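You operate a simulated robot arm through the tools that you are given. There is no shell and no other tool. Be economical: measure what you need, move in short steps, check, and stop when the job is done.

You are at the controls of a simulated two-armed robot. One attempt, no reset.

JOB
Switch on the service panel, then its yellow socket; open the air valve.
Fine: the main switch is under the clear cover; shut the cover again. Where these are worked on the way, their far stop is far enough and under half their travel is too little: main switch cover.

It is judged by the outcome, as a careful person would: the job done as asked, and still so three seconds after it is handed in. It fails if anything else is knocked over, pushed out of place, dropped, spilled or broken. Lids that push on must go on centred and level and be pressed home; caps that screw on are set level and turned clockwise until they are tight.

ROBOT AND FRAMES
Two 7-joint arms with two-finger parallel grippers on one trunk, on a base that drives. Base frame: it is fixed to the floor where the robot stands at the start and does not move with it; the origin is under the middle of the robot, x ahead of it, y to its left, z up; the surface under the hand at the start is at about z = 84. Lengths are in cm, angles in rad, forces in N, time in s.
The left shoulder is at the start at [7, 13.3, 130.1], the right one opposite. With the tool pointing down near the work surface each hand reaches from about 10 to 62 cm from the robot's upright axis, wherever it stands, measured 20 degrees to its own side. Places, roughly: air release ring [60, -10, 120]; air valve of the service panel [60, 0, 130]; blue parts tray (20x13x5 cm) [40, -40, 90]; main switch cover [60, -20, 100]; oxygen release ring [60, -40, 120]; oxygen valve of the service panel [60, -30, 130]; panel main switch [60, -20, 100]; ventilator five [125, -225, 50]; yellow test key [60, -20, 120]. Payload 1.57 kg a hand.
Tool frame (each hand has its own): the origin (TCP) lies between the finger pads and is the grasp point; the fingertips stand 3 cm ahead of it; z points along the fingers, y is the line along which they close. Largest opening 8 cm; finger width 1.7, thickness 1.2; the body of the gripper, 4 by 8.2 cm, starts 8 cm behind the TCP.
Orientation is that of the tool frame in the base frame, as [roll, pitch, yaw] about the fixed x, y, z axes, in that order (R = Rz(yaw) Ry(pitch) Rx(roll)). With the fingers straight down and closing along the base's y, the tool's x points along the base's -x, its y along +y and its z along -z.

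CONTROLS
- The arms move only by the tool jog_arm. It takes "left_plan", "right_plan" or both (then of equal length, played together; a hand with none holds still); each is a list that holds one entry, the list of rows, each a list of 7 numbers: the shift along the tool's x, y, z in units of 300 mm (1.0 is 300 mm), then the turn, a rotation vector about the tool's x, y, z in units of 45 degrees (1.0 is 45 degrees), then the finger opening in cm, from 0 to 8. In form: [[[x, y, z, rx, ry, rz, fingers], ...]]. A call has 1 to 20 rows; each row is the pose to reach, as a shift and turn from the pose commanded when the call began, along the tool's axes at that moment. A call with a number of a shift or a turn outside -1 to 1 is refused whole. A row lasts 0.2 s, in which the tool goes at most 5 cm and 0.15 rad; a call with a longer step from one row to the next is refused whole, and so is a gripper value outside its range. Where a pose cannot be reached the arm comes as near as it can. A force on the tool above 40 N (or 10 N above the force at the start of the call, whichever is more), or a blocked arm, ends the call early, and 0.2 s more pass. Each finger travels about 15.3 cm/s and halts on what it meets, pressing with about 30 N; the grip force reading is that of the motor and also rises with nothing between the fingers. The clock runs only during rows and for 0.2 s after the last one: add rows that repeat a pose to give the fingers time. The reply holds the time, the measured pose of the TCP, the force on the tool along the base axes, the opening and the grip force, in the units named above and with some noise, with the torque about the TCP (base axes, N m) and any sound that the robot's microphone picked up, and new pictures: "pictures" is both (left out), scene, wrist or none (wrist: the cameras of the hands that moved).
- Cameras (640 x 400 px; columns grow to the right, rows downward): "scene" is now at [13.38, -3.22, 153.31]; the picture's right is [-0.37, -0.93, 0.00], its down [-0.48, 0.19, -0.85] and it looks along [0.79, -0.31, -0.52] (base axes); focal length 214 px, centre (320, 200). "left" rides on the left gripper at [7.2, 0.7, -12.2] in its tool frame; the picture's right is [-0.09, 1.00, 0.00], its down [-0.84, -0.08, -0.54] and it looks along [-0.54, -0.05, 0.84] (tool axes); focal length 238 px, centre (320, 200). "right" rides on the right gripper at [7.2, -0.7, -12.2] in its tool frame; the picture's right is [0.09, 1.00, 0.00], its down [-0.84, 0.08, -0.54] and it looks along [-0.54, 0.05, 0.84] (tool axes); focal length 238 px, centre (320, 200). There is no depth. A picture from a camera that has moved, and an enlarged one, comes with that camera's place and axes in the base frame and with its lens.
- lift_body(by): slides the trunk up (or, below 0, down) by that many cm; the arms and the scene camera ride with it, the base frame stays. It gives what a move gives, with no picture.
- steer(legs): drives the robot by 1 to 6 legs, each [ahead, left, turn to the left] in cm, cm and rad, along the robot's own axes; the way and the turn of a leg run together, so that a leg with both is an arc; at most 150 cm and 3.142 rad a leg. The arms and the cameras ride along, it lands a little off, and it stops where it bumps. It gives what a move gives, and a new picture of the scene camera.
- aim_head(pan, tilt): turns the head with the scene camera to pan (to the left, within 1.501 rad either way) and tilt (down, from -0.506 to 1.204), counted from straight ahead of the robot. It gives what a move gives, and a new picture of the scene camera.
- close_up(camera, box): a new picture of the part [left, top, right, bottom] of that camera's present view, enlarged. No time passes.
- finish_job(): hands the job in; it is judged then, once.

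Work in short steps. Places have to be worked out from the pictures, the camera data and where the tool is seen: move nearer, look again, correct. Check each grasp and each placing, and mend what went wrong. You have 120 turns and 260 pictures in all, those below and enlarged ones among them. Open the grippers and draw the arms clear of the work before you hand the job in, unless the task says otherwise; then end with one line.

The tools are called after ">>>" as a command line: name --argument value ..., lists and objects as JSON in quotes. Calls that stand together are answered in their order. jog_arm: Moves the arms, as the interface text tells. Its arguments: {"type":"object","properties":{"left_plan":{"type":"array","items":{"type":"array","items":{"type":"array","items":{"type":"number"}}}},"right_plan":{"type":"array","items":{"type":"array","items":{"type":"array","items":{"type":"number"}}}},"pictures":{"type":"string","enum":["both","scene","wrist","none"]}},"required":[]} The other tools are called the same way: lift_body (by) slides the trunk up or down; steer (legs) drives the base; aim_head (pan, tilt) turns the head that bears the scene camera; close_up (camera, box) takes an enlarged picture of a part of a camera's view; finish_job () hands the job in.

At the start:

```text
clock: 0.0
left_ee_pos: [32.86, -2.93, 144.49]
left_orientation: [-3.141, -0.002, 3.14]
left_wrist_force: [-0.4, -0.1, 0.7]
left_ft_torque: [0.02, 0.0, 0.03]
left_gripper_width: 8.03
left_gripper_force: 0.0
right_ee_pos: [29.78, -36.26, 100.01]
right_orientation: [3.141, 0.001, -3.142]
right_wrist_force: [0.9, 0.3, 0.2]
right_ft_torque: [0.0, -0.02, 0.01]
right_gripper_width: 8.0
right_gripper_force: 0.1
trunk travel left (down, up): [-87.5, 6.5]
robot x, y, heading: [-0.12, -0.18, -0.001]
head pan, tilt: [-0.375, 0.548]
```

scene: 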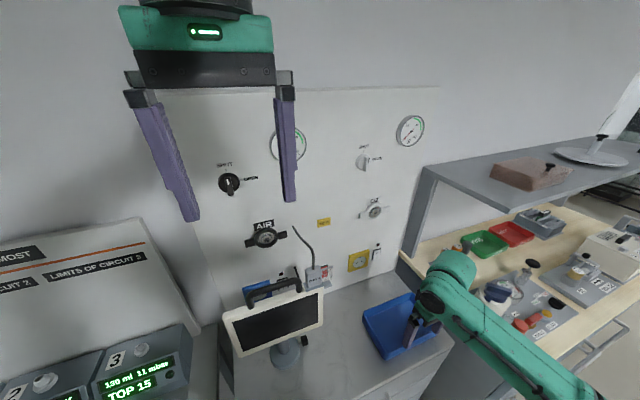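
right: 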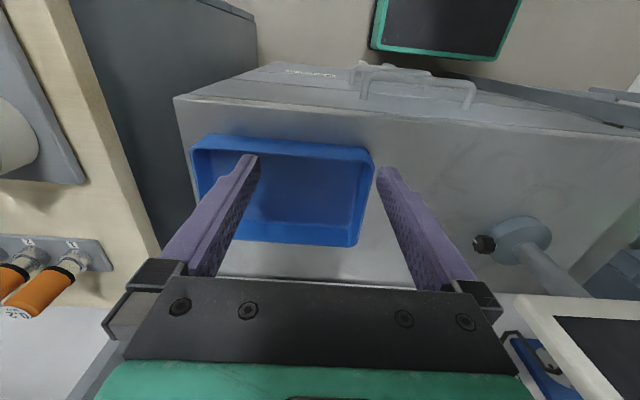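
left: 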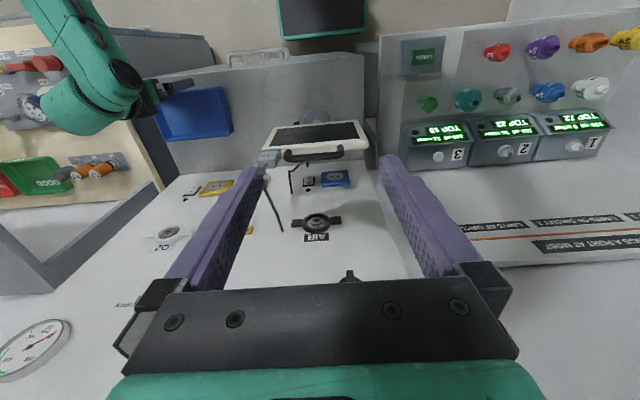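

The panel is on the wall ahead, and a monitor partly hides its lower part. I'll enlarge the panel areas to identify the parts.

>>> close_up --camera "scene" --box '[200, 210, 400, 335]'

>>> close_up --camera "scene" --box '[200, 110, 440, 260]'

>>> close_up --camera "left" --box '[140, 110, 380, 260]'

```text
3.20 times, centred on (300, 272) of scene
camera zoom: at [13.38, -3.22, 153.31], right [-0.37, -0.93, 0.0], down [-0.48, 0.19, -0.85], along [0.79, -0.31, -0.52], focal length 686 px, centre (384, -32)
```

zoom: 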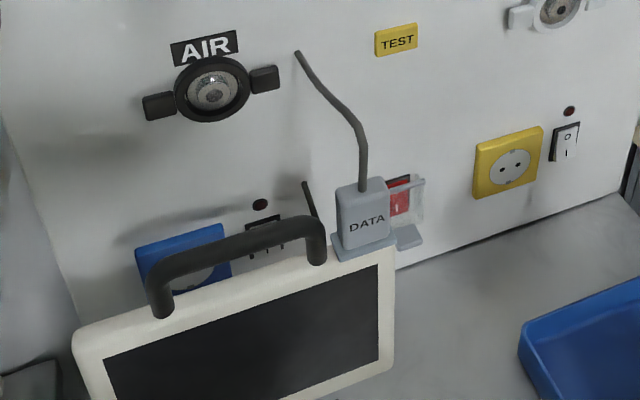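

```text
2.67 times, centred on (320, 185) of scene
camera zoom: at [13.38, -3.22, 153.31], right [-0.37, -0.93, 0.0], down [-0.48, 0.19, -0.85], along [0.79, -0.31, -0.52], focal length 572 px, centre (320, 240)
```

zoom: 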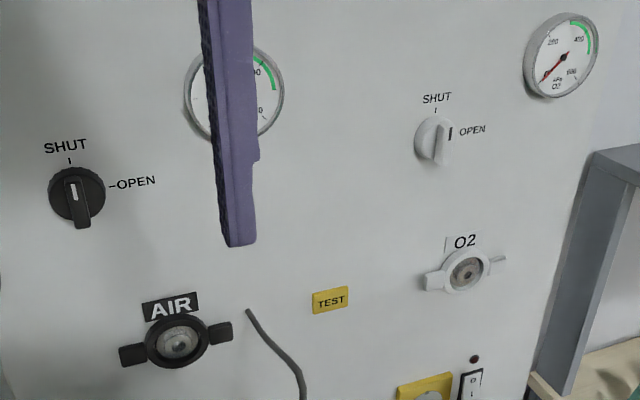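

```text
2.67 times, centred on (260, 185) of left
camera zoom: at [25.61, -2.07, 156.83], right [0.09, 1.0, 0.0], down [0.84, -0.08, 0.54], along [0.54, -0.05, -0.84], focal length 636 px, centre (480, 240)
```

zoom: 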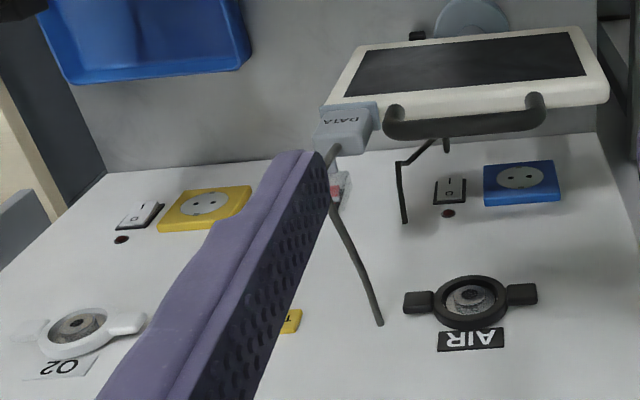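

Rough triangulation puts the panel at x≈59, the cover around [59,-23,94], and the monitor plug with its cable at y≈-13. I'll enlarge the cover and the yellow socket.

>>> close_up --camera "scene" --box '[296, 240, 392, 300]'

>>> close_up --camera "scene" --box '[200, 155, 264, 195]'

```text
6.67 times, centred on (344, 270) of scene
camera zoom: at [13.38, -3.22, 153.31], right [-0.37, -0.93, 0.0], down [-0.48, 0.19, -0.85], along [0.79, -0.31, -0.52], focal length 1430 px, centre (160, -267)
```

zoom: 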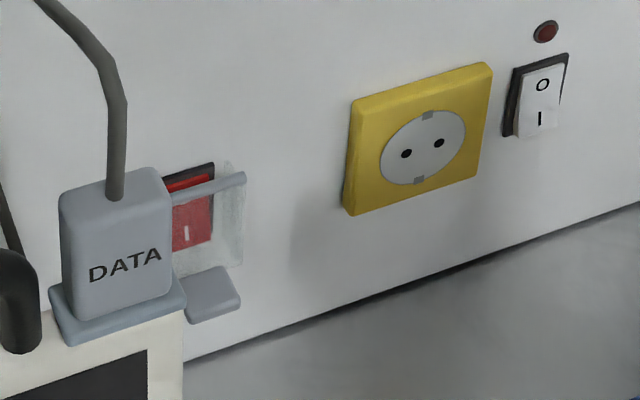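

```text
10.00 times, centred on (232, 175) of scene
camera zoom: at [13.38, -3.22, 153.31], right [-0.37, -0.93, 0.0], down [-0.48, 0.19, -0.85], along [0.79, -0.31, -0.52], focal length 2145 px, centre (1200, 450)
```

zoom: 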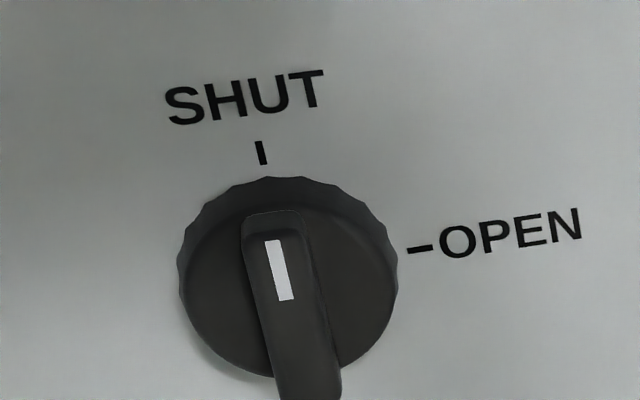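

The cover is hinged at the top and has a grey lip at the bottom; on the rockers, "I" is the lower half. I'll bring the right hand forward, pitched 45° down, to y≈-25 to view the cover with its own camera.

>>> jog_arm --right_plan '[[[-0.05, 0.05, -0.08, -0.0, -0.14, 0, 4], [-0.1, 0.1, -0.1, 0, -0.3, 0, 2], [-0.18, 0.16, -0.1, 0, -0.46, 0, 0], [-0.26, 0.22, -0.1, 0, -0.62, 0, 0], [-0.34, 0.28, -0.1, 0, -0.78, 0, 0], [-0.4, 0.34, -0.1, 0, -0.92, 0, 0], [-0.43, 0.37, -0.1, 0, -1, 0, 0]]]'

```text
clock: 1.6
left_ee_pos: [32.95, -2.85, 144.45]
left_orientation: [3.141, -0.001, 3.14]
left_wrist_force: [0.7, 0.2, -0.7]
left_ft_torque: [-0.01, 0.01, 0.01]
left_gripper_width: 7.99
left_gripper_force: 0.0
right_ee_pos: [42.81, -25.12, 103.09]
right_orientation: [-3.14, 0.787, 3.141]
right_wrist_force: [0.1, -0.1, 1.4]
right_ft_torque: [0.04, -0.02, 0.02]
right_gripper_width: 0.0
right_gripper_force: 21.4
trunk travel left (down, up): [-87.5, 6.5]
robot x, y, heading: [0.23, -0.14, -0.0]
head pan, tilt: [-0.375, 0.548]
camera scene: at [13.36, -3.2, 153.31], right [-0.37, -0.93, 0.0], down [-0.48, 0.19, -0.85], along [0.79, -0.31, -0.52], focal length 214 px, centre (320, 200)
camera right: at [29.08, -25.75, 106.59], right [-0.06, 1.0, -0.07], down [0.21, 0.08, 0.98], along [0.98, 0.05, -0.21], focal length 238 px, centre (320, 200)
```

scene: 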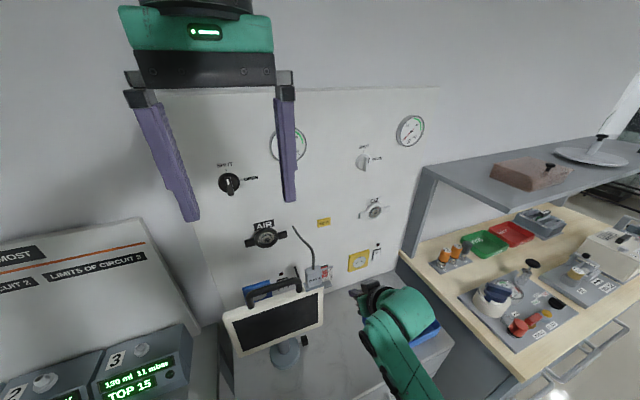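
right: 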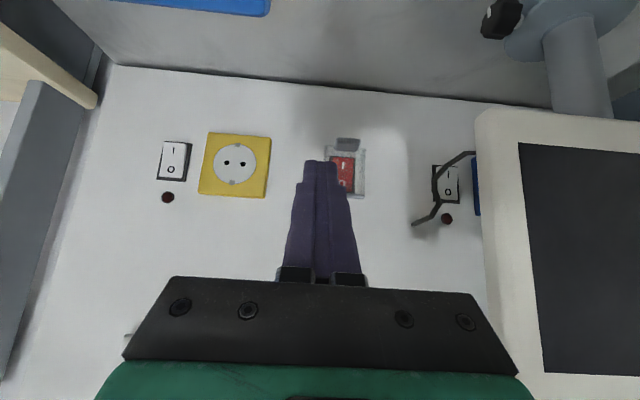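

The wrist camera shows the cover well: lip around [54,-21.6,94], yellow socket's rocker around [56,-41.7,97]. I'll enlarge both.

>>> close_up --camera "right" --box '[290, 120, 402, 190]'

>>> close_up --camera "right" --box '[140, 120, 284, 210]'

```text
5.71 times, centred on (346, 155) of right
camera zoom: at [29.08, -25.75, 106.59], right [-0.06, 1.0, -0.07], down [0.21, 0.08, 0.98], along [0.98, 0.05, -0.21], focal length 1362 px, centre (171, 457)
```

zoom: 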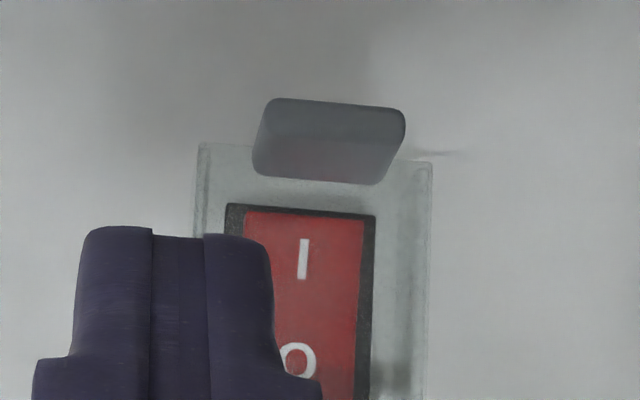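

```text
4.44 times, centred on (212, 165) of right
camera zoom: at [29.08, -25.75, 106.59], right [-0.06, 1.0, -0.07], down [0.21, 0.08, 0.98], along [0.98, 0.05, -0.21], focal length 1059 px, centre (800, 356)
```

zoom: 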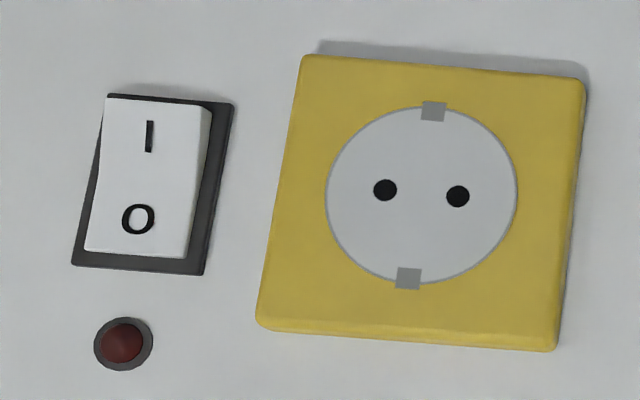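

Lip is about 3 cm wide, centred near y≈-21.7. I'll level the hand to ~20° below horizontal, closed fingers, and stop in front of and just below the lip.

>>> jog_arm --right_plan '[[[0.05, 0.025, 0.07, 0, -0.14, 0, 0], [0.11, 0.05, 0.14, 0, -0.28, 0, 0], [0.17, 0.08, 0.21, 0, -0.42, 0, 0], [0.226, 0.103, 0.283, 0, -0.556, 0, 0], [0.226, 0.103, 0.283, 0, -0.556, 0, 0]]]'

```text
clock: 2.8
left_ee_pos: [32.77, -2.95, 144.63]
left_orientation: [3.142, 0.0, -3.141]
left_wrist_force: [-0.9, -0.4, -0.3]
left_ft_torque: [0.02, -0.01, -0.01]
left_gripper_width: 7.99
left_gripper_force: 0.1
right_ee_pos: [43.95, -22.0, 92.12]
right_orientation: [-3.14, 1.222, -3.141]
right_wrist_force: [-0.9, -0.2, 0.1]
right_ft_torque: [-0.01, 0.02, 0.01]
right_gripper_width: 0.0
right_gripper_force: 21.5
trunk travel left (down, up): [-87.5, 6.5]
robot x, y, heading: [-0.07, 0.17, -0.002]
head pan, tilt: [-0.375, 0.548]
camera scene: at [13.36, -3.23, 153.31], right [-0.37, -0.93, 0.0], down [-0.48, 0.19, -0.85], along [0.79, -0.31, -0.52], focal length 214 px, centre (320, 200)
camera right: at [30.12, -22.68, 89.57], right [-0.03, 1.0, -0.09], down [-0.22, 0.08, 0.97], along [0.97, 0.05, 0.22], focal length 238 px, centre (320, 200)
```

scene: 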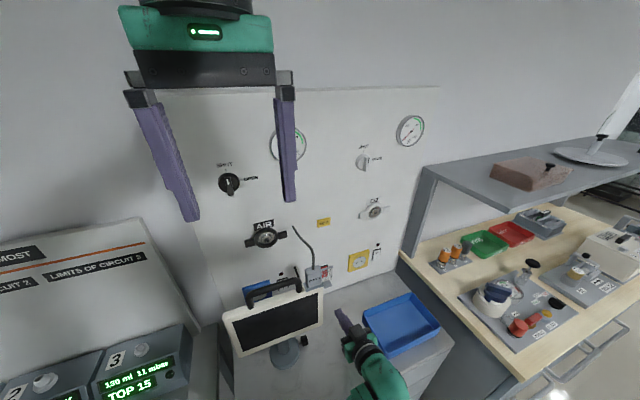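
right: 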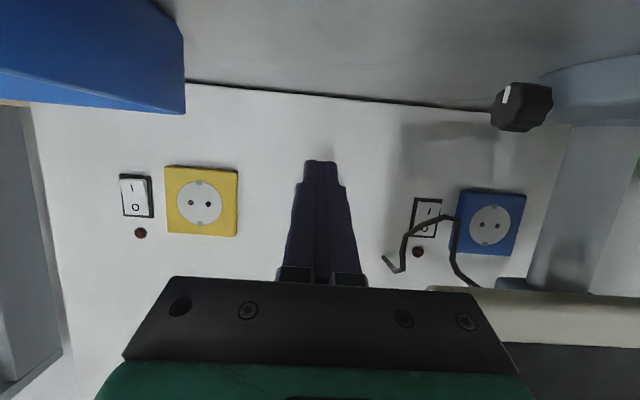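

Triangulation with the socket gives its face at x≈56.6, so the panel is at x≈57.5. I'll slide the tip horizontally under the lip, stopping short of the panel.

>>> jog_arm --right_plan '[[[-0.034, 0, 0.094, 0, 0, 0, 0], [-0.068, 0, 0.188, 0, 0, 0, 0], [-0.085, 0, 0.235, 0, 0, 0, 0], [-0.1, 0, 0.275, 0, 0, 0, 0], [-0.1, 0, 0.275, 0, 0, 0, 0]]]'

>>> close_up --camera "scene" --box '[296, 240, 392, 300]'

```text
clock: 4.0
left_ee_pos: [32.89, -2.81, 144.37]
left_orientation: [-3.141, 0.0, 3.14]
left_wrist_force: [0.0, -1.3, 0.1]
left_ft_torque: [-0.04, -0.02, -0.02]
left_gripper_width: 8.01
left_gripper_force: 0.1
right_ee_pos: [52.69, -22.15, 92.34]
right_orientation: [3.141, 1.221, 3.141]
right_wrist_force: [-0.2, 0.1, -0.1]
right_ft_torque: [-0.01, 0.0, -0.01]
right_gripper_width: 0.0
right_gripper_force: 21.0
trunk travel left (down, up): [-87.5, 6.5]
robot x, y, heading: [0.22, 0.23, -0.004]
head pan, tilt: [-0.375, 0.548]
camera scene: at [13.41, -3.23, 153.31], right [-0.37, -0.93, 0.0], down [-0.48, 0.19, -0.85], along [0.79, -0.31, -0.52], focal length 214 px, centre (320, 200)
camera right: at [38.8, -22.72, 89.86], right [-0.03, 1.0, -0.09], down [-0.22, 0.08, 0.97], along [0.97, 0.05, 0.22], focal length 238 px, centre (320, 200)
```

scene: 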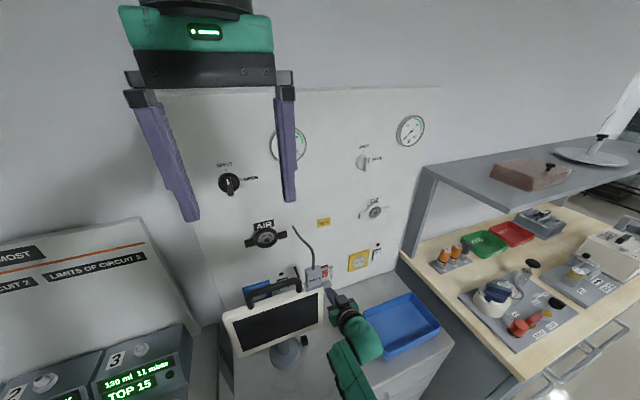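
right: 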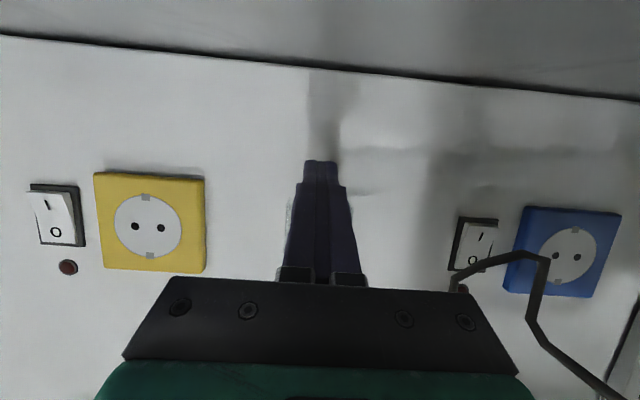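

```text
6.67 times, centred on (344, 270) of scene
camera zoom: at [13.41, -3.23, 153.31], right [-0.37, -0.93, 0.0], down [-0.48, 0.19, -0.85], along [0.79, -0.31, -0.52], focal length 1430 px, centre (160, -267)
```

zoom: 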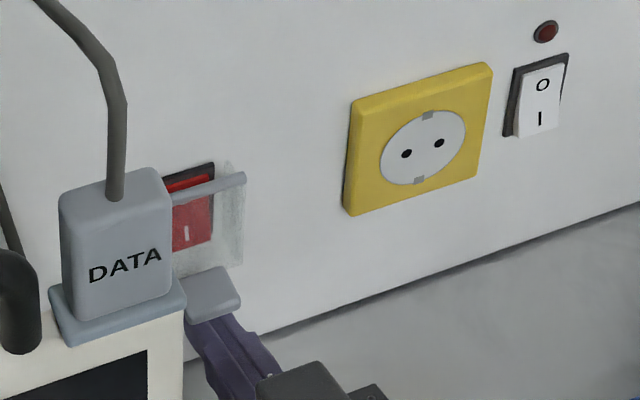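

The tip is under the lip. Now I'll lift straight up about 4.5 cm, gently, watching the force.

>>> jog_arm --right_plan '[[[-0.025, 0, -0.009, 0, 0, 0, 0], [-0.05, 0, -0.018, 0, 0, 0, 0], [-0.075, 0, -0.027, 0, 0, 0, 0], [-0.1, 0, -0.036, 0, 0, 0, 0], [-0.12, 0, -0.044, 0, 0, 0, 0], [-0.14, 0, -0.051, 0, 0, 0, 0]]]' --pictures "wrist"

>>> close_up --camera "scene" --box '[296, 240, 392, 300]'

```text
clock: 4.9
left_ee_pos: [32.79, -3.02, 144.54]
left_orientation: [3.141, 0.001, 3.14]
left_wrist_force: [0.0, 0.7, 0.7]
left_ft_torque: [0.02, -0.03, 0.03]
left_gripper_width: 7.98
left_gripper_force: 0.0
right_ee_pos: [52.15, -22.04, 93.44]
right_orientation: [3.134, 1.19, 3.136]
right_wrist_force: [-2.2, -1.9, -4.3]
right_ft_torque: [0.03, 0.0, 0.03]
right_gripper_width: 0.0
right_gripper_force: 21.2
trunk travel left (down, up): [-87.5, 6.5]
robot x, y, heading: [-0.22, -0.06, 0.001]
head pan, tilt: [-0.375, 0.548]
stopped in row 4 (right hand): the force on the tool passed its limit at 43 N (the readings are from after the stop); the commanded pose is now the measured one
camera right: at [38.18, -22.6, 91.45], right [-0.03, 1.0, -0.08], down [-0.19, 0.08, 0.98], along [0.98, 0.05, 0.19], focal length 238 px, centre (320, 200)
```

right: 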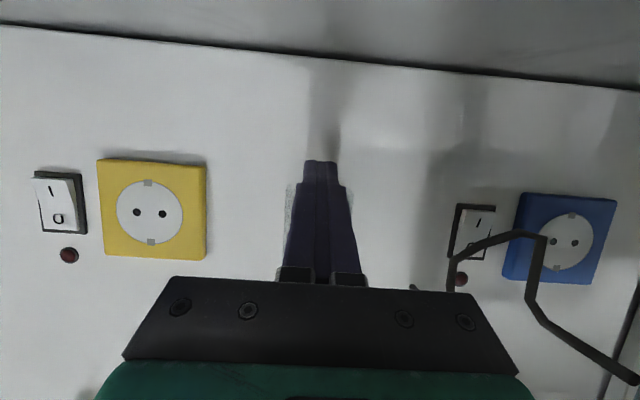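

```text
6.67 times, centred on (344, 270) of scene
camera zoom: at [13.32, -3.27, 153.34], right [-0.37, -0.93, 0.0], down [-0.48, 0.19, -0.85], along [0.79, -0.31, -0.52], focal length 1430 px, centre (160, -267)
```

zoom: 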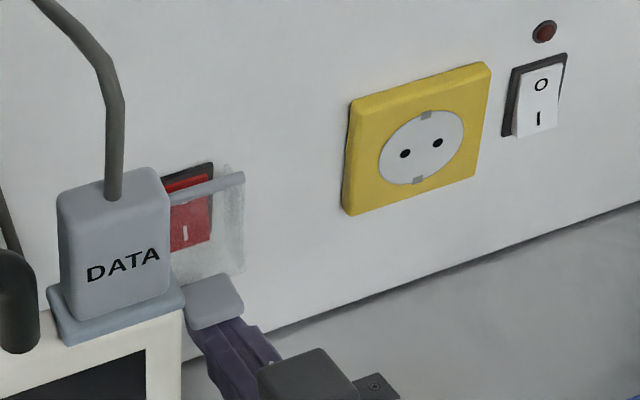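

Lifting straight up jams: the hinge sits nearly above the lip (about [55,100.5]), so the lip must first move outward. I'll back off, open the fingers and look, so I can grip the lip by its sides and swing it.

>>> jog_arm --right_plan '[[[0.056, 0, -0.085, 0, 0, 0, 0], [0.07, 0, -0.175, 0, 0, 0, 2], [0.011, 0.0, -0.198, 0, -0.13, 0, 5], [0.011, 0.0, -0.198, 0, -0.26, 0, 5], [0.011, 0.0, -0.198, 0, -0.26, 0, 5]]]' --pictures "wrist"

>>> close_up --camera "right" --box '[256, 130, 384, 210]'

```text
clock: 6.1
left_ee_pos: [32.59, -2.84, 144.58]
left_orientation: [-3.141, -0.001, -3.14]
left_wrist_force: [-0.1, -0.9, 0.1]
left_ft_torque: [0.04, 0.0, 0.0]
left_gripper_width: 8.01
left_gripper_force: 0.0
right_ee_pos: [46.5, -22.0, 95.54]
right_orientation: [3.126, 1.4, 3.128]
right_wrist_force: [-0.7, -0.2, 0.1]
right_ft_torque: [-0.01, -0.03, 0.02]
right_gripper_width: 5.02
right_gripper_force: 0.0
trunk travel left (down, up): [-87.5, 6.5]
robot x, y, heading: [-0.05, 0.26, 0.002]
head pan, tilt: [-0.375, 0.548]
camera right: at [33.3, -22.58, 90.63], right [-0.02, 1.0, -0.09], down [-0.39, 0.08, 0.92], along [0.92, 0.05, 0.39], focal length 238 px, centre (320, 200)
```

right: 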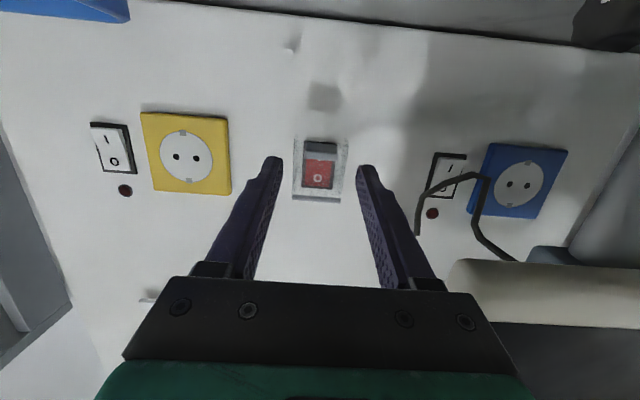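

```text
5.00 times, centred on (320, 170) of right
camera zoom: at [33.3, -22.58, 90.63], right [-0.02, 1.0, -0.09], down [-0.39, 0.08, 0.92], along [0.92, 0.05, 0.39], focal length 1192 px, centre (320, 350)
```

zoom: 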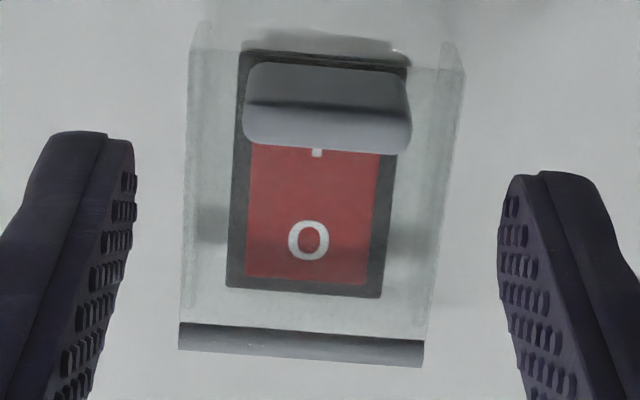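

The lip is clear now: front edge x≈52.5, z≈94.5–95.2, y≈-21.9, 2.8 cm wide; hinge near [56,100.3]. I'll advance so the fingertips straddle the lip, then close on it.

>>> jog_arm --right_plan '[[[-0.007, 0, 0.08, 0, 0, 0, 5], [-0.0157, 0, 0.158, 0, 0, 0, 5], [-0.0157, 0, 0.158, 0, 0, 0, 2], [-0.0157, 0, 0.158, 0, 0, 0, 2], [-0.0157, 0, 0.158, 0, 0, 0, 2]]]' --pictures "wrist"

>>> close_up --camera "scene" --box '[296, 240, 392, 300]'

```text
clock: 7.3
left_ee_pos: [32.91, -2.71, 144.47]
left_orientation: [-3.139, -0.002, -3.14]
left_wrist_force: [-0.9, -0.5, 0.0]
left_ft_torque: [0.01, -0.01, -0.02]
left_gripper_width: 8.0
left_gripper_force: 0.0
right_ee_pos: [51.43, -21.92, 95.15]
right_orientation: [3.131, 1.398, 3.132]
right_wrist_force: [2.9, 4.9, -2.3]
right_ft_torque: [0.08, 0.24, 0.16]
right_gripper_width: 2.77
right_gripper_force: 37.8
trunk travel left (down, up): [-87.5, 6.5]
robot x, y, heading: [-0.02, -0.03, -0.003]
head pan, tilt: [-0.375, 0.548]
camera right: at [38.2, -22.45, 90.28], right [-0.02, 1.0, -0.09], down [-0.39, 0.08, 0.92], along [0.92, 0.05, 0.39], focal length 238 px, centre (320, 200)
```

right: 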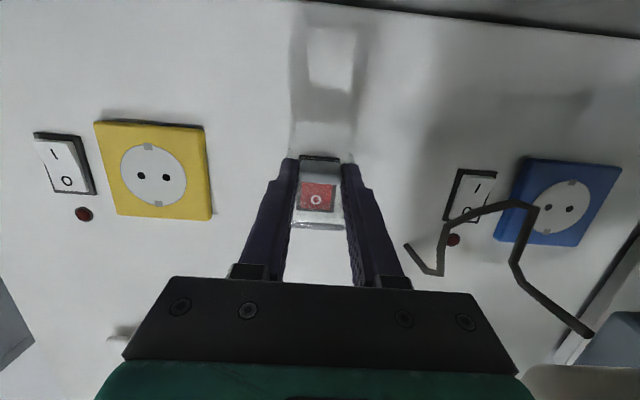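

```text
6.67 times, centred on (344, 270) of scene
camera zoom: at [13.53, -3.05, 153.3], right [-0.37, -0.93, 0.0], down [-0.49, 0.19, -0.85], along [0.79, -0.31, -0.52], focal length 1430 px, centre (160, -267)
```

zoom: 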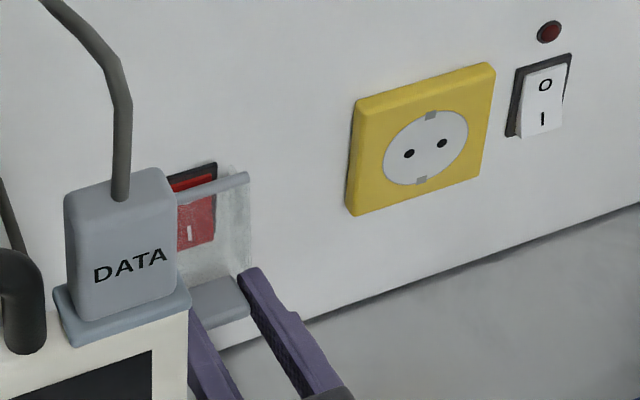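

Gripped at 2.77 cm on the lip. I'll swing the hand rigidly about the hinge, 30° first.

>>> jog_arm --right_plan '[[[-0.0187, 0, -0.0259, 0, 0.178, 0, 2], [-0.038, 0, -0.0463, 0, 0.333, 0, 2], [-0.0611, 0, -0.0654, 0, 0.5, 0, 2], [-0.0865, 0, -0.0813, 0, 0.667, 0, 2], [-0.0865, 0, -0.0813, 0, 0.667, 0, 2]]]' --pictures "wrist"

>>> close_up --camera "scene" --box '[296, 240, 392, 300]'

```text
clock: 8.5
left_ee_pos: [33.05, -2.65, 144.4]
left_orientation: [-3.139, -0.001, 3.14]
left_wrist_force: [-0.9, -0.3, 0.9]
left_ft_torque: [0.01, -0.03, 0.02]
left_gripper_width: 8.0
left_gripper_force: 0.1
right_ee_pos: [49.6, -21.7, 98.09]
right_orientation: [3.137, 0.869, 3.14]
right_wrist_force: [3.9, 7.3, -7.5]
right_ft_torque: [0.16, 0.49, 0.02]
right_gripper_width: 2.77
right_gripper_force: 38.0
trunk travel left (down, up): [-87.5, 6.5]
robot x, y, heading: [0.09, -0.08, -0.002]
head pan, tilt: [-0.375, 0.548]
camera right: at [35.64, -22.47, 100.49], right [-0.06, 1.0, -0.07], down [0.13, 0.08, 0.99], along [0.99, 0.05, -0.13], focal length 238 px, centre (320, 200)
```

right: 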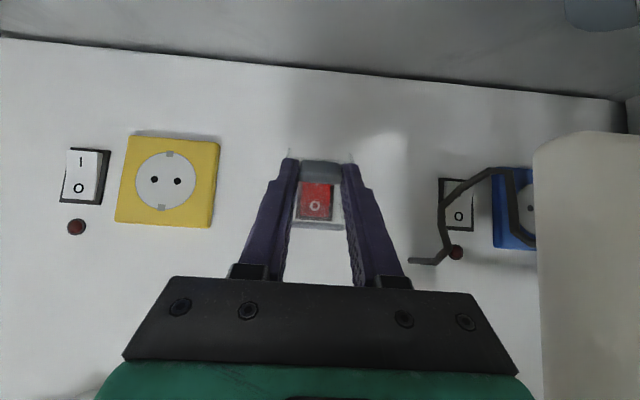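

```text
6.67 times, centred on (344, 270) of scene
camera zoom: at [13.65, -3.01, 153.28], right [-0.37, -0.93, 0.0], down [-0.49, 0.19, -0.85], along [0.79, -0.31, -0.52], focal length 1430 px, centre (160, -267)
```

zoom: 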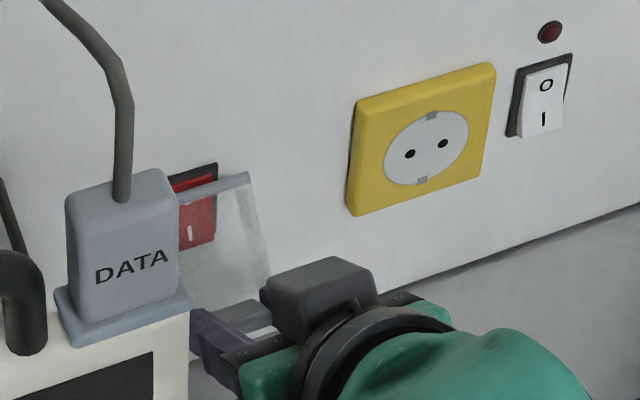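

The cover follows. I'll continue the swing another 45° (to about 75°).

>>> jog_arm --right_plan '[[[-0.0179, 0, -0.0258, 0, 0.178, 0, 2], [-0.0365, 0, -0.0462, 0, 0.333, 0, 2], [-0.0589, 0, -0.0654, 0, 0.5, 0, 2], [-0.0837, 0, -0.0815, 0, 0.667, 0, 2], [-0.1104, 0, -0.0942, 0, 0.833, 0, 2], [-0.1384, 0, -0.1033, 0, 1.0, 0, 2], [-0.1384, 0, -0.1033, 0, 1.0, 0, 2]]]' --pictures "both"

>>> close_up --camera "scene" --box '[296, 240, 392, 300]'

```text
clock: 10.1
left_ee_pos: [33.29, -2.74, 144.36]
left_orientation: [-3.139, -0.004, 3.141]
left_wrist_force: [0.6, -1.3, -0.2]
left_ft_torque: [-0.02, -0.01, 0.01]
left_gripper_width: 8.0
left_gripper_force: 0.0
right_ee_pos: [49.68, -21.78, 102.35]
right_orientation: [3.14, 0.214, 3.141]
right_wrist_force: [1.7, 8.5, -12.5]
right_ft_torque: [0.18, 0.65, 0.0]
right_gripper_width: 2.76
right_gripper_force: 38.0
right hand out of reach, approached as far as the arm can: row 6, 7
trunk travel left (down, up): [-87.5, 6.5]
robot x, y, heading: [-0.05, 0.0, 0.004]
head pan, tilt: [-0.375, 0.548]
camera scene: at [13.77, -3.07, 153.27], right [-0.37, -0.93, 0.0], down [-0.49, 0.19, -0.85], along [0.79, -0.31, -0.52], focal length 214 px, centre (320, 200)
camera right: at [40.06, -22.48, 112.75], right [-0.09, 1.0, -0.02], down [0.7, 0.08, 0.71], along [0.71, 0.05, -0.71], focal length 238 px, centre (320, 200)
```

scene: 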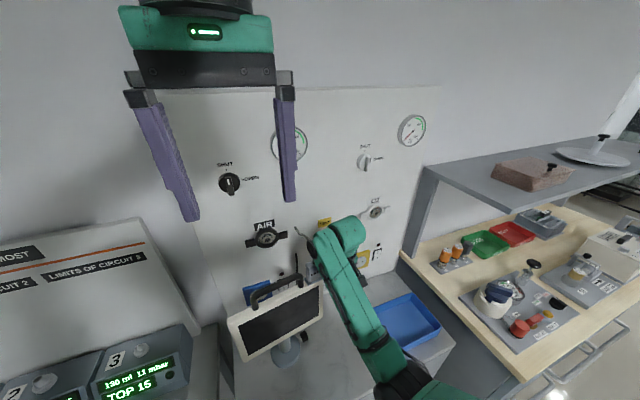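
right: 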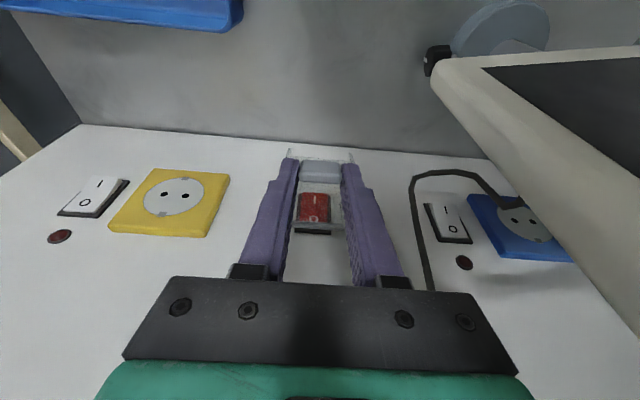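

```text
6.67 times, centred on (344, 270) of scene
camera zoom: at [13.77, -3.07, 153.27], right [-0.37, -0.93, 0.0], down [-0.49, 0.19, -0.85], along [0.79, -0.31, -0.52], focal length 1430 px, centre (160, -267)
```

zoom: 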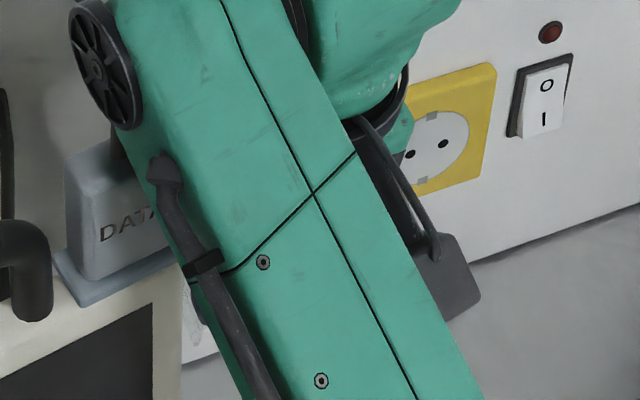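

The forearm appears to be touching the monitor's plug (it has shifted slightly), so I must not go on this way. First I'll open the fingers without moving, to see whether the cover stays up on its own.

>>> jog_arm --right_plan '[[[0, 0, 0, 0, 0, 0, 5], [0, 0, 0, 0, 0, 0, 5], [0, 0, 0, 0, 0, 0, 5]]]' --pictures "both"

```text
clock: 10.9
left_ee_pos: [32.92, -2.75, 144.37]
left_orientation: [3.141, 0.0, 3.141]
left_wrist_force: [0.1, -0.1, 0.8]
left_ft_torque: [-0.01, 0.02, 0.01]
left_gripper_width: 8.03
left_gripper_force: 0.2
right_ee_pos: [49.41, -21.89, 102.5]
right_orientation: [3.14, 0.221, 3.139]
right_wrist_force: [-0.3, 0.1, -0.3]
right_ft_torque: [0.02, -0.02, 0.0]
right_gripper_width: 4.99
right_gripper_force: 0.1
trunk travel left (down, up): [-87.5, 6.5]
robot x, y, heading: [-0.08, 0.12, 0.002]
head pan, tilt: [-0.375, 0.548]
camera scene: at [13.37, -3.21, 153.31], right [-0.37, -0.93, 0.0], down [-0.48, 0.19, -0.85], along [0.79, -0.31, -0.52], focal length 214 px, centre (320, 200)
camera right: at [39.77, -22.59, 112.86], right [-0.09, 1.0, -0.02], down [0.7, 0.08, 0.71], along [0.71, 0.05, -0.7], focal length 238 px, centre (320, 200)
```

scene: 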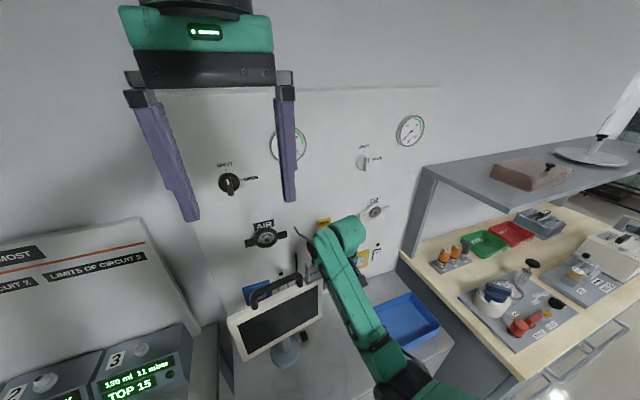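
right: 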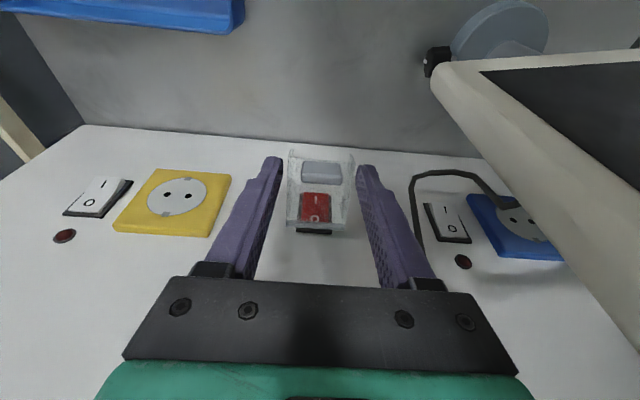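

The cover stays where left (~65° open). I'll withdraw the hand off the lip and to the right, away from the monitor.

>>> jog_arm --right_plan '[[[0, -0.02, -0.05, 0, 0, 0, 5], [0, -0.03, -0.12, 0, 0, 0, 5], [0, -0.13, -0.14, 0, 0, 0, 5], [0, -0.26, -0.14, 0, 0, 0, 5], [0.05, -0.38, -0.14, 0, 0, 0, 5], [0.1, -0.45, -0.14, 0, 0, 0, 5]]]' --pictures "both"

>>> close_up --camera "scene" --box '[200, 210, 400, 335]'

```text
clock: 12.3
left_ee_pos: [32.59, -2.84, 144.47]
left_orientation: [-3.141, 0.002, -3.14]
left_wrist_force: [0.0, 0.9, 0.1]
left_ft_torque: [-0.06, -0.03, 0.03]
left_gripper_width: 8.02
left_gripper_force: 0.0
right_ee_pos: [45.45, -35.56, 106.14]
right_orientation: [3.139, 0.221, 3.141]
right_wrist_force: [-1.0, -0.1, -0.8]
right_ft_torque: [0.0, -0.02, -0.03]
right_gripper_width: 4.97
right_gripper_force: 0.1
trunk travel left (down, up): [-87.5, 6.5]
robot x, y, heading: [0.3, -0.36, -0.001]
head pan, tilt: [-0.375, 0.548]
camera scene: at [13.21, -3.24, 153.33], right [-0.37, -0.93, 0.0], down [-0.48, 0.19, -0.85], along [0.8, -0.31, -0.52], focal length 214 px, centre (320, 200)
camera right: at [35.72, -36.16, 116.48], right [-0.09, 1.0, -0.02], down [0.7, 0.08, 0.71], along [0.71, 0.05, -0.7], focal length 238 px, centre (320, 200)
```

scene: 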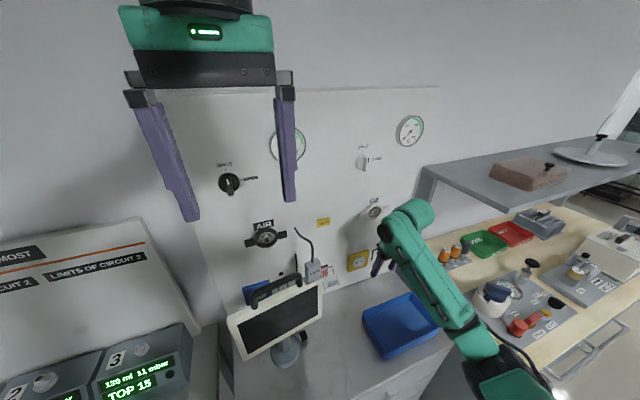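
right: 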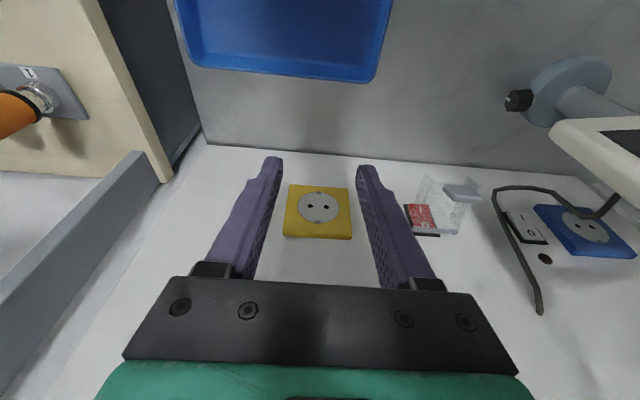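

```text
3.20 times, centred on (300, 272) of scene
camera zoom: at [13.21, -3.24, 153.33], right [-0.37, -0.93, 0.0], down [-0.48, 0.19, -0.85], along [0.8, -0.31, -0.52], focal length 686 px, centre (384, -32)
```

zoom: 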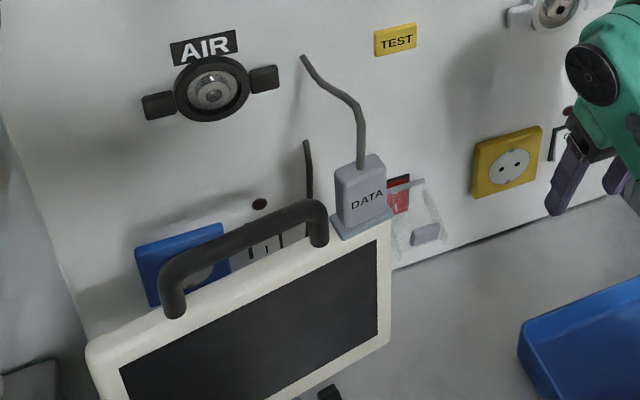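

The cover rests about 60° open. The monitor swivelled a few degrees from the forearm touch, and I'll deal with that later. Now I'll level the right hand again, fingers closed, to go under the cover and push it further up.

>>> jog_arm --right_plan '[[[0.02, 0.02, 0.03, 0, -0.17, 0, 3], [0.045, 0.04, 0.06, 0, -0.34, 0, 1], [0.07, 0.07, 0.09, 0, -0.51, 0, 0], [0.095, 0.1, 0.12, 0, -0.68, 0, 0], [0.12, 0.13, 0.15, 0, -0.85, 0, 0], [0.142, 0.16, 0.173, 0, -1.0, 0, 0]]]' --pictures "none"

```text
clock: 13.7
left_ee_pos: [32.7, -2.84, 144.55]
left_orientation: [-3.141, 0.0, 3.14]
left_wrist_force: [-0.1, -0.3, -0.6]
left_ft_torque: [0.02, -0.01, -0.01]
left_gripper_width: 8.02
left_gripper_force: 0.1
right_ee_pos: [42.4, -30.41, 99.88]
right_orientation: [3.139, 1.006, 3.14]
right_wrist_force: [-0.5, 0.2, -0.7]
right_ft_torque: [-0.03, 0.0, 0.0]
right_gripper_width: 0.0
right_gripper_force: 21.2
trunk travel left (down, up): [-87.5, 6.5]
robot x, y, heading: [-0.35, 0.11, 0.002]
head pan, tilt: [-0.375, 0.548]
```

Continue to just in front of the cover, below it.

>>> jog_arm --right_plan '[[[0.06, 0.08, 0.05, 0, -0.12, 0, 0], [0.11, 0.18, 0.1, 0, -0.24, 0, 0], [0.16, 0.273, 0.145, 0, -0.32, 0, 0], [0.16, 0.273, 0.145, 0, -0.32, 0, 0]]]' --pictures "both"

>>> close_up --camera "scene" --box '[264, 240, 392, 320]'

```text
clock: 14.7
left_ee_pos: [32.88, -2.84, 144.51]
left_orientation: [-3.141, 0.0, -3.141]
left_wrist_force: [0.2, 0.2, -0.2]
left_ft_torque: [0.02, -0.03, -0.01]
left_gripper_width: 7.99
left_gripper_force: 0.0
right_ee_pos: [43.63, -22.31, 93.6]
right_orientation: [3.132, 1.258, 3.132]
right_wrist_force: [0.1, 0.3, 1.0]
right_ft_torque: [0.01, -0.01, -0.03]
right_gripper_width: 0.0
right_gripper_force: 21.4
trunk travel left (down, up): [-87.5, 6.5]
robot x, y, heading: [0.02, -0.09, -0.003]
head pan, tilt: [-0.375, 0.548]
camera scene: at [13.34, -3.28, 153.31], right [-0.37, -0.93, 0.0], down [-0.48, 0.19, -0.85], along [0.79, -0.31, -0.52], focal length 214 px, centre (320, 200)
camera right: at [29.78, -22.93, 90.55], right [-0.03, 1.0, -0.08], down [-0.26, 0.07, 0.96], along [0.97, 0.05, 0.26], focal length 238 px, centre (320, 200)
```

scene: 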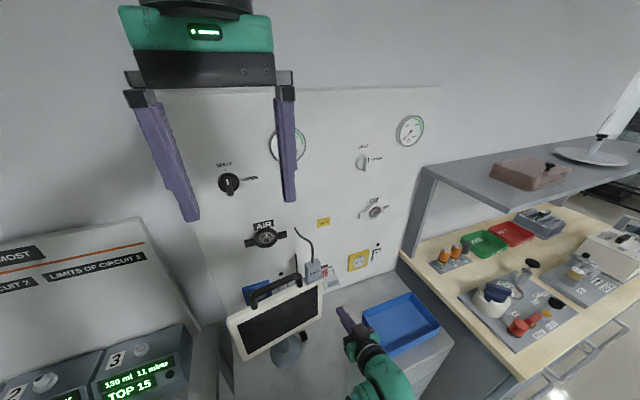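
right: 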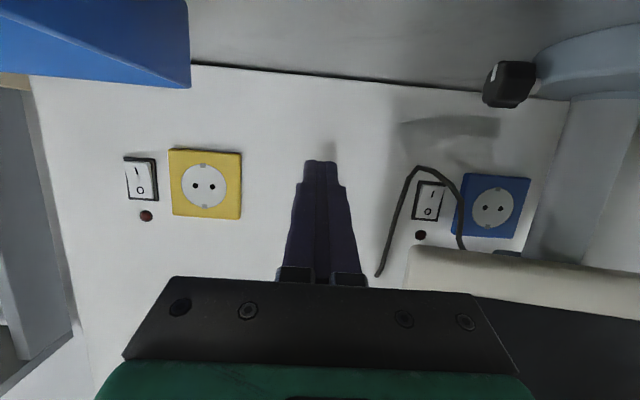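

```text
5.00 times, centred on (328, 280) of scene
camera zoom: at [13.34, -3.28, 153.31], right [-0.37, -0.93, 0.0], down [-0.48, 0.19, -0.85], along [0.79, -0.31, -0.52], focal length 1072 px, centre (280, -200)
```

zoom: 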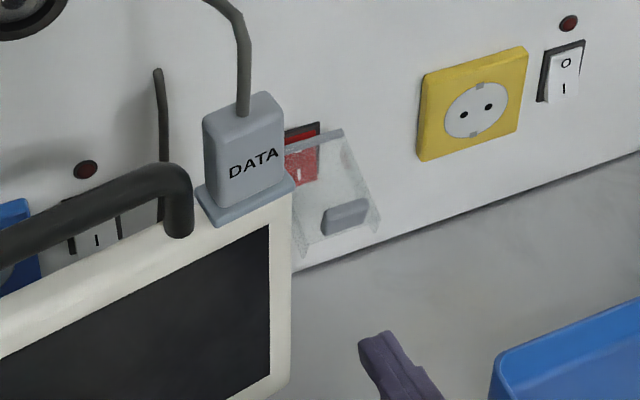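

Slide under the open cover, then raise to push it further up.

>>> jog_arm --right_plan '[[[-0.03, -0.01, 0.1, 0, 0, 0, 0], [-0.06, -0.023, 0.19, 0, 0, 0, 0], [-0.077, -0.023, 0.238, 0, 0, 0, 0], [-0.12, -0.023, 0.224, 0, 0, 0, 0], [-0.16, -0.023, 0.211, 0, 0, 0, 0], [-0.2, -0.023, 0.198, 0, 0, 0, 0], [-0.23, -0.023, 0.188, 0, 0, 0, 0], [-0.26, -0.023, 0.179, 0, 0, 0, 0], [-0.29, -0.023, 0.169, 0, 0, 0, 0], [-0.32, -0.023, 0.159, 0, 0, 0, 0], [-0.35, -0.023, 0.149, 0, 0, 0, 0]]]' --pictures "both"

>>> close_up --camera "scene" --box '[264, 240, 392, 320]'

```text
clock: 16.8
left_ee_pos: [33.07, -2.9, 144.32]
left_orientation: [3.14, -0.003, -3.141]
left_wrist_force: [-0.3, -0.2, 0.2]
left_ft_torque: [0.02, -0.01, 0.0]
left_gripper_width: 8.01
left_gripper_force: 0.1
right_ee_pos: [50.85, -23.16, 98.93]
right_orientation: [3.114, 1.217, 3.118]
right_wrist_force: [1.7, -0.3, -10.8]
right_ft_torque: [0.09, -0.03, 0.02]
right_gripper_width: 0.01
right_gripper_force: 21.4
trunk travel left (down, up): [-87.5, 6.5]
robot x, y, heading: [0.03, 0.08, -0.003]
head pan, tilt: [-0.375, 0.548]
stopped in row 10 (right hand): the force on the tool passed its limit at 46 N (the readings are from after the stop); the commanded pose is now the measured one
camera scene: at [13.62, -3.31, 153.3], right [-0.37, -0.93, 0.0], down [-0.49, 0.19, -0.85], along [0.79, -0.31, -0.52], focal length 214 px, centre (320, 200)
camera right: at [37.04, -23.69, 96.44], right [-0.03, 1.0, -0.08], down [-0.22, 0.07, 0.97], along [0.97, 0.05, 0.22], focal length 238 px, centre (320, 200)
```

scene: 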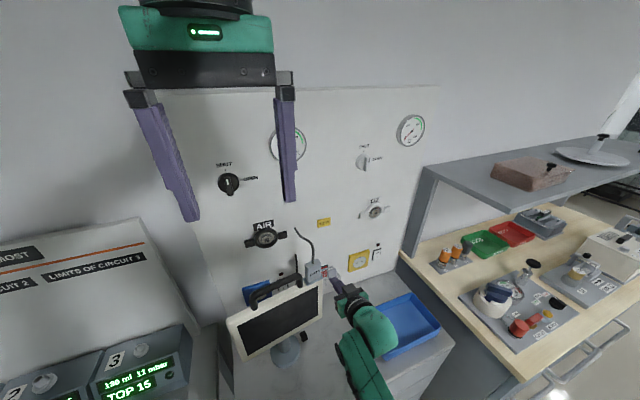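
right: 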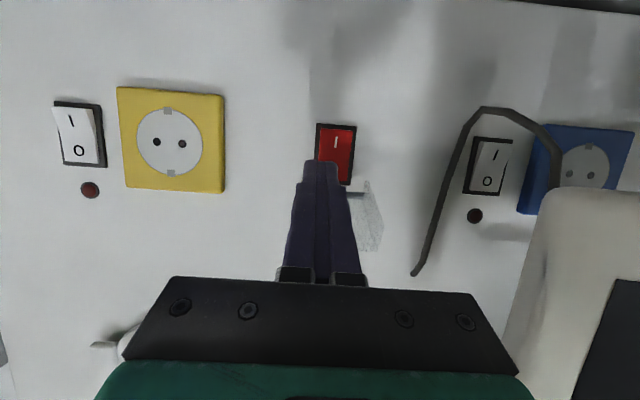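

```text
5.00 times, centred on (328, 280) of scene
camera zoom: at [13.62, -3.31, 153.3], right [-0.37, -0.93, 0.0], down [-0.49, 0.19, -0.85], along [0.79, -0.31, -0.52], focal length 1072 px, centre (280, -200)
```

zoom: 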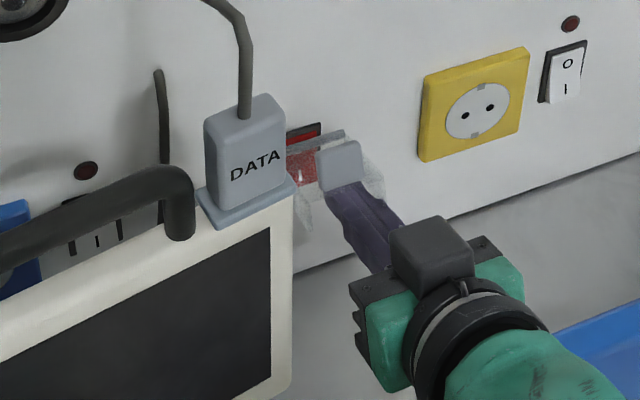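

The cover is up at roughly 95° and the red rocker is exposed. I'll lower the fingertip to the "I" half (y≈-21.9, z≈95.6) and press in.

>>> jog_arm --right_plan '[[[0.047, 0.02, 0.018, 0, 0, 0, 0], [0.0947, 0.042, 0.035, 0, 0, 0, 0], [0.085, 0.042, 0.062, 0, 0, 0, 0], [0.077, 0.042, 0.085, 0, 0, 0, 0], [0.071, 0.042, 0.1, 0, 0, 0, 0], [0.0655, 0.042, 0.115, 0, 0, 0, 0], [0.06, 0.042, 0.129, 0, 0, 0, 0]]]' --pictures "wrist"

>>> close_up --camera "scene" --box '[264, 240, 392, 320]'

```text
clock: 18.4
left_ee_pos: [32.6, -2.89, 144.49]
left_orientation: [3.141, -0.001, -3.141]
left_wrist_force: [-0.4, 0.4, 0.5]
left_ft_torque: [-0.02, -0.01, -0.01]
left_gripper_width: 8.02
left_gripper_force: 0.0
right_ee_pos: [53.96, -21.87, 96.54]
right_orientation: [3.117, 1.227, 3.12]
right_wrist_force: [-2.9, 0.5, -1.1]
right_ft_torque: [-0.04, 0.04, 0.0]
right_gripper_width: 0.01
right_gripper_force: 21.3
trunk travel left (down, up): [-87.5, 6.5]
robot x, y, heading: [-0.4, -0.14, -0.001]
head pan, tilt: [-0.375, 0.548]
camera right: at [40.06, -22.43, 93.77], right [-0.03, 1.0, -0.08], down [-0.23, 0.07, 0.97], along [0.97, 0.05, 0.23], focal length 238 px, centre (320, 200)
```

right: 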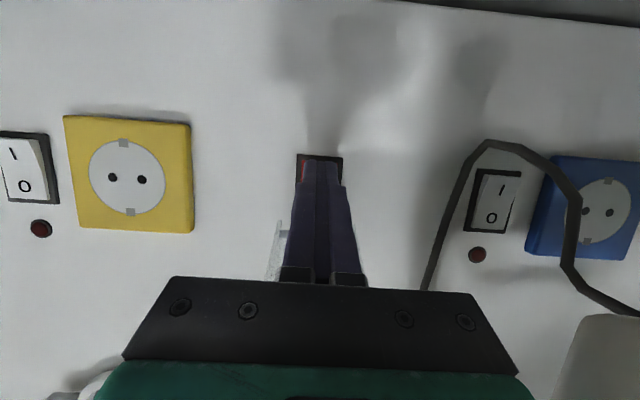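

```text
5.00 times, centred on (328, 280) of scene
camera zoom: at [13.21, -3.18, 153.32], right [-0.37, -0.93, 0.0], down [-0.48, 0.19, -0.85], along [0.79, -0.31, -0.52], focal length 1072 px, centre (280, -200)
```

zoom: 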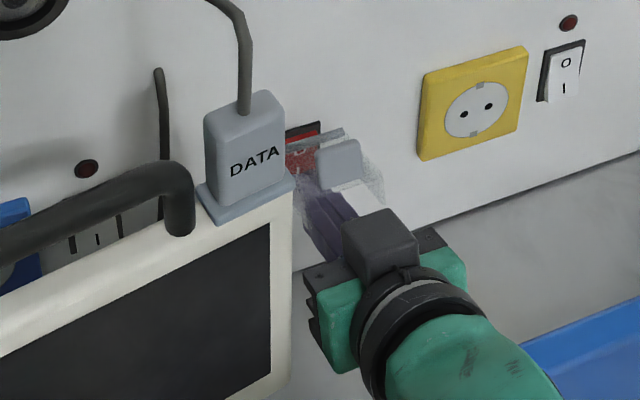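

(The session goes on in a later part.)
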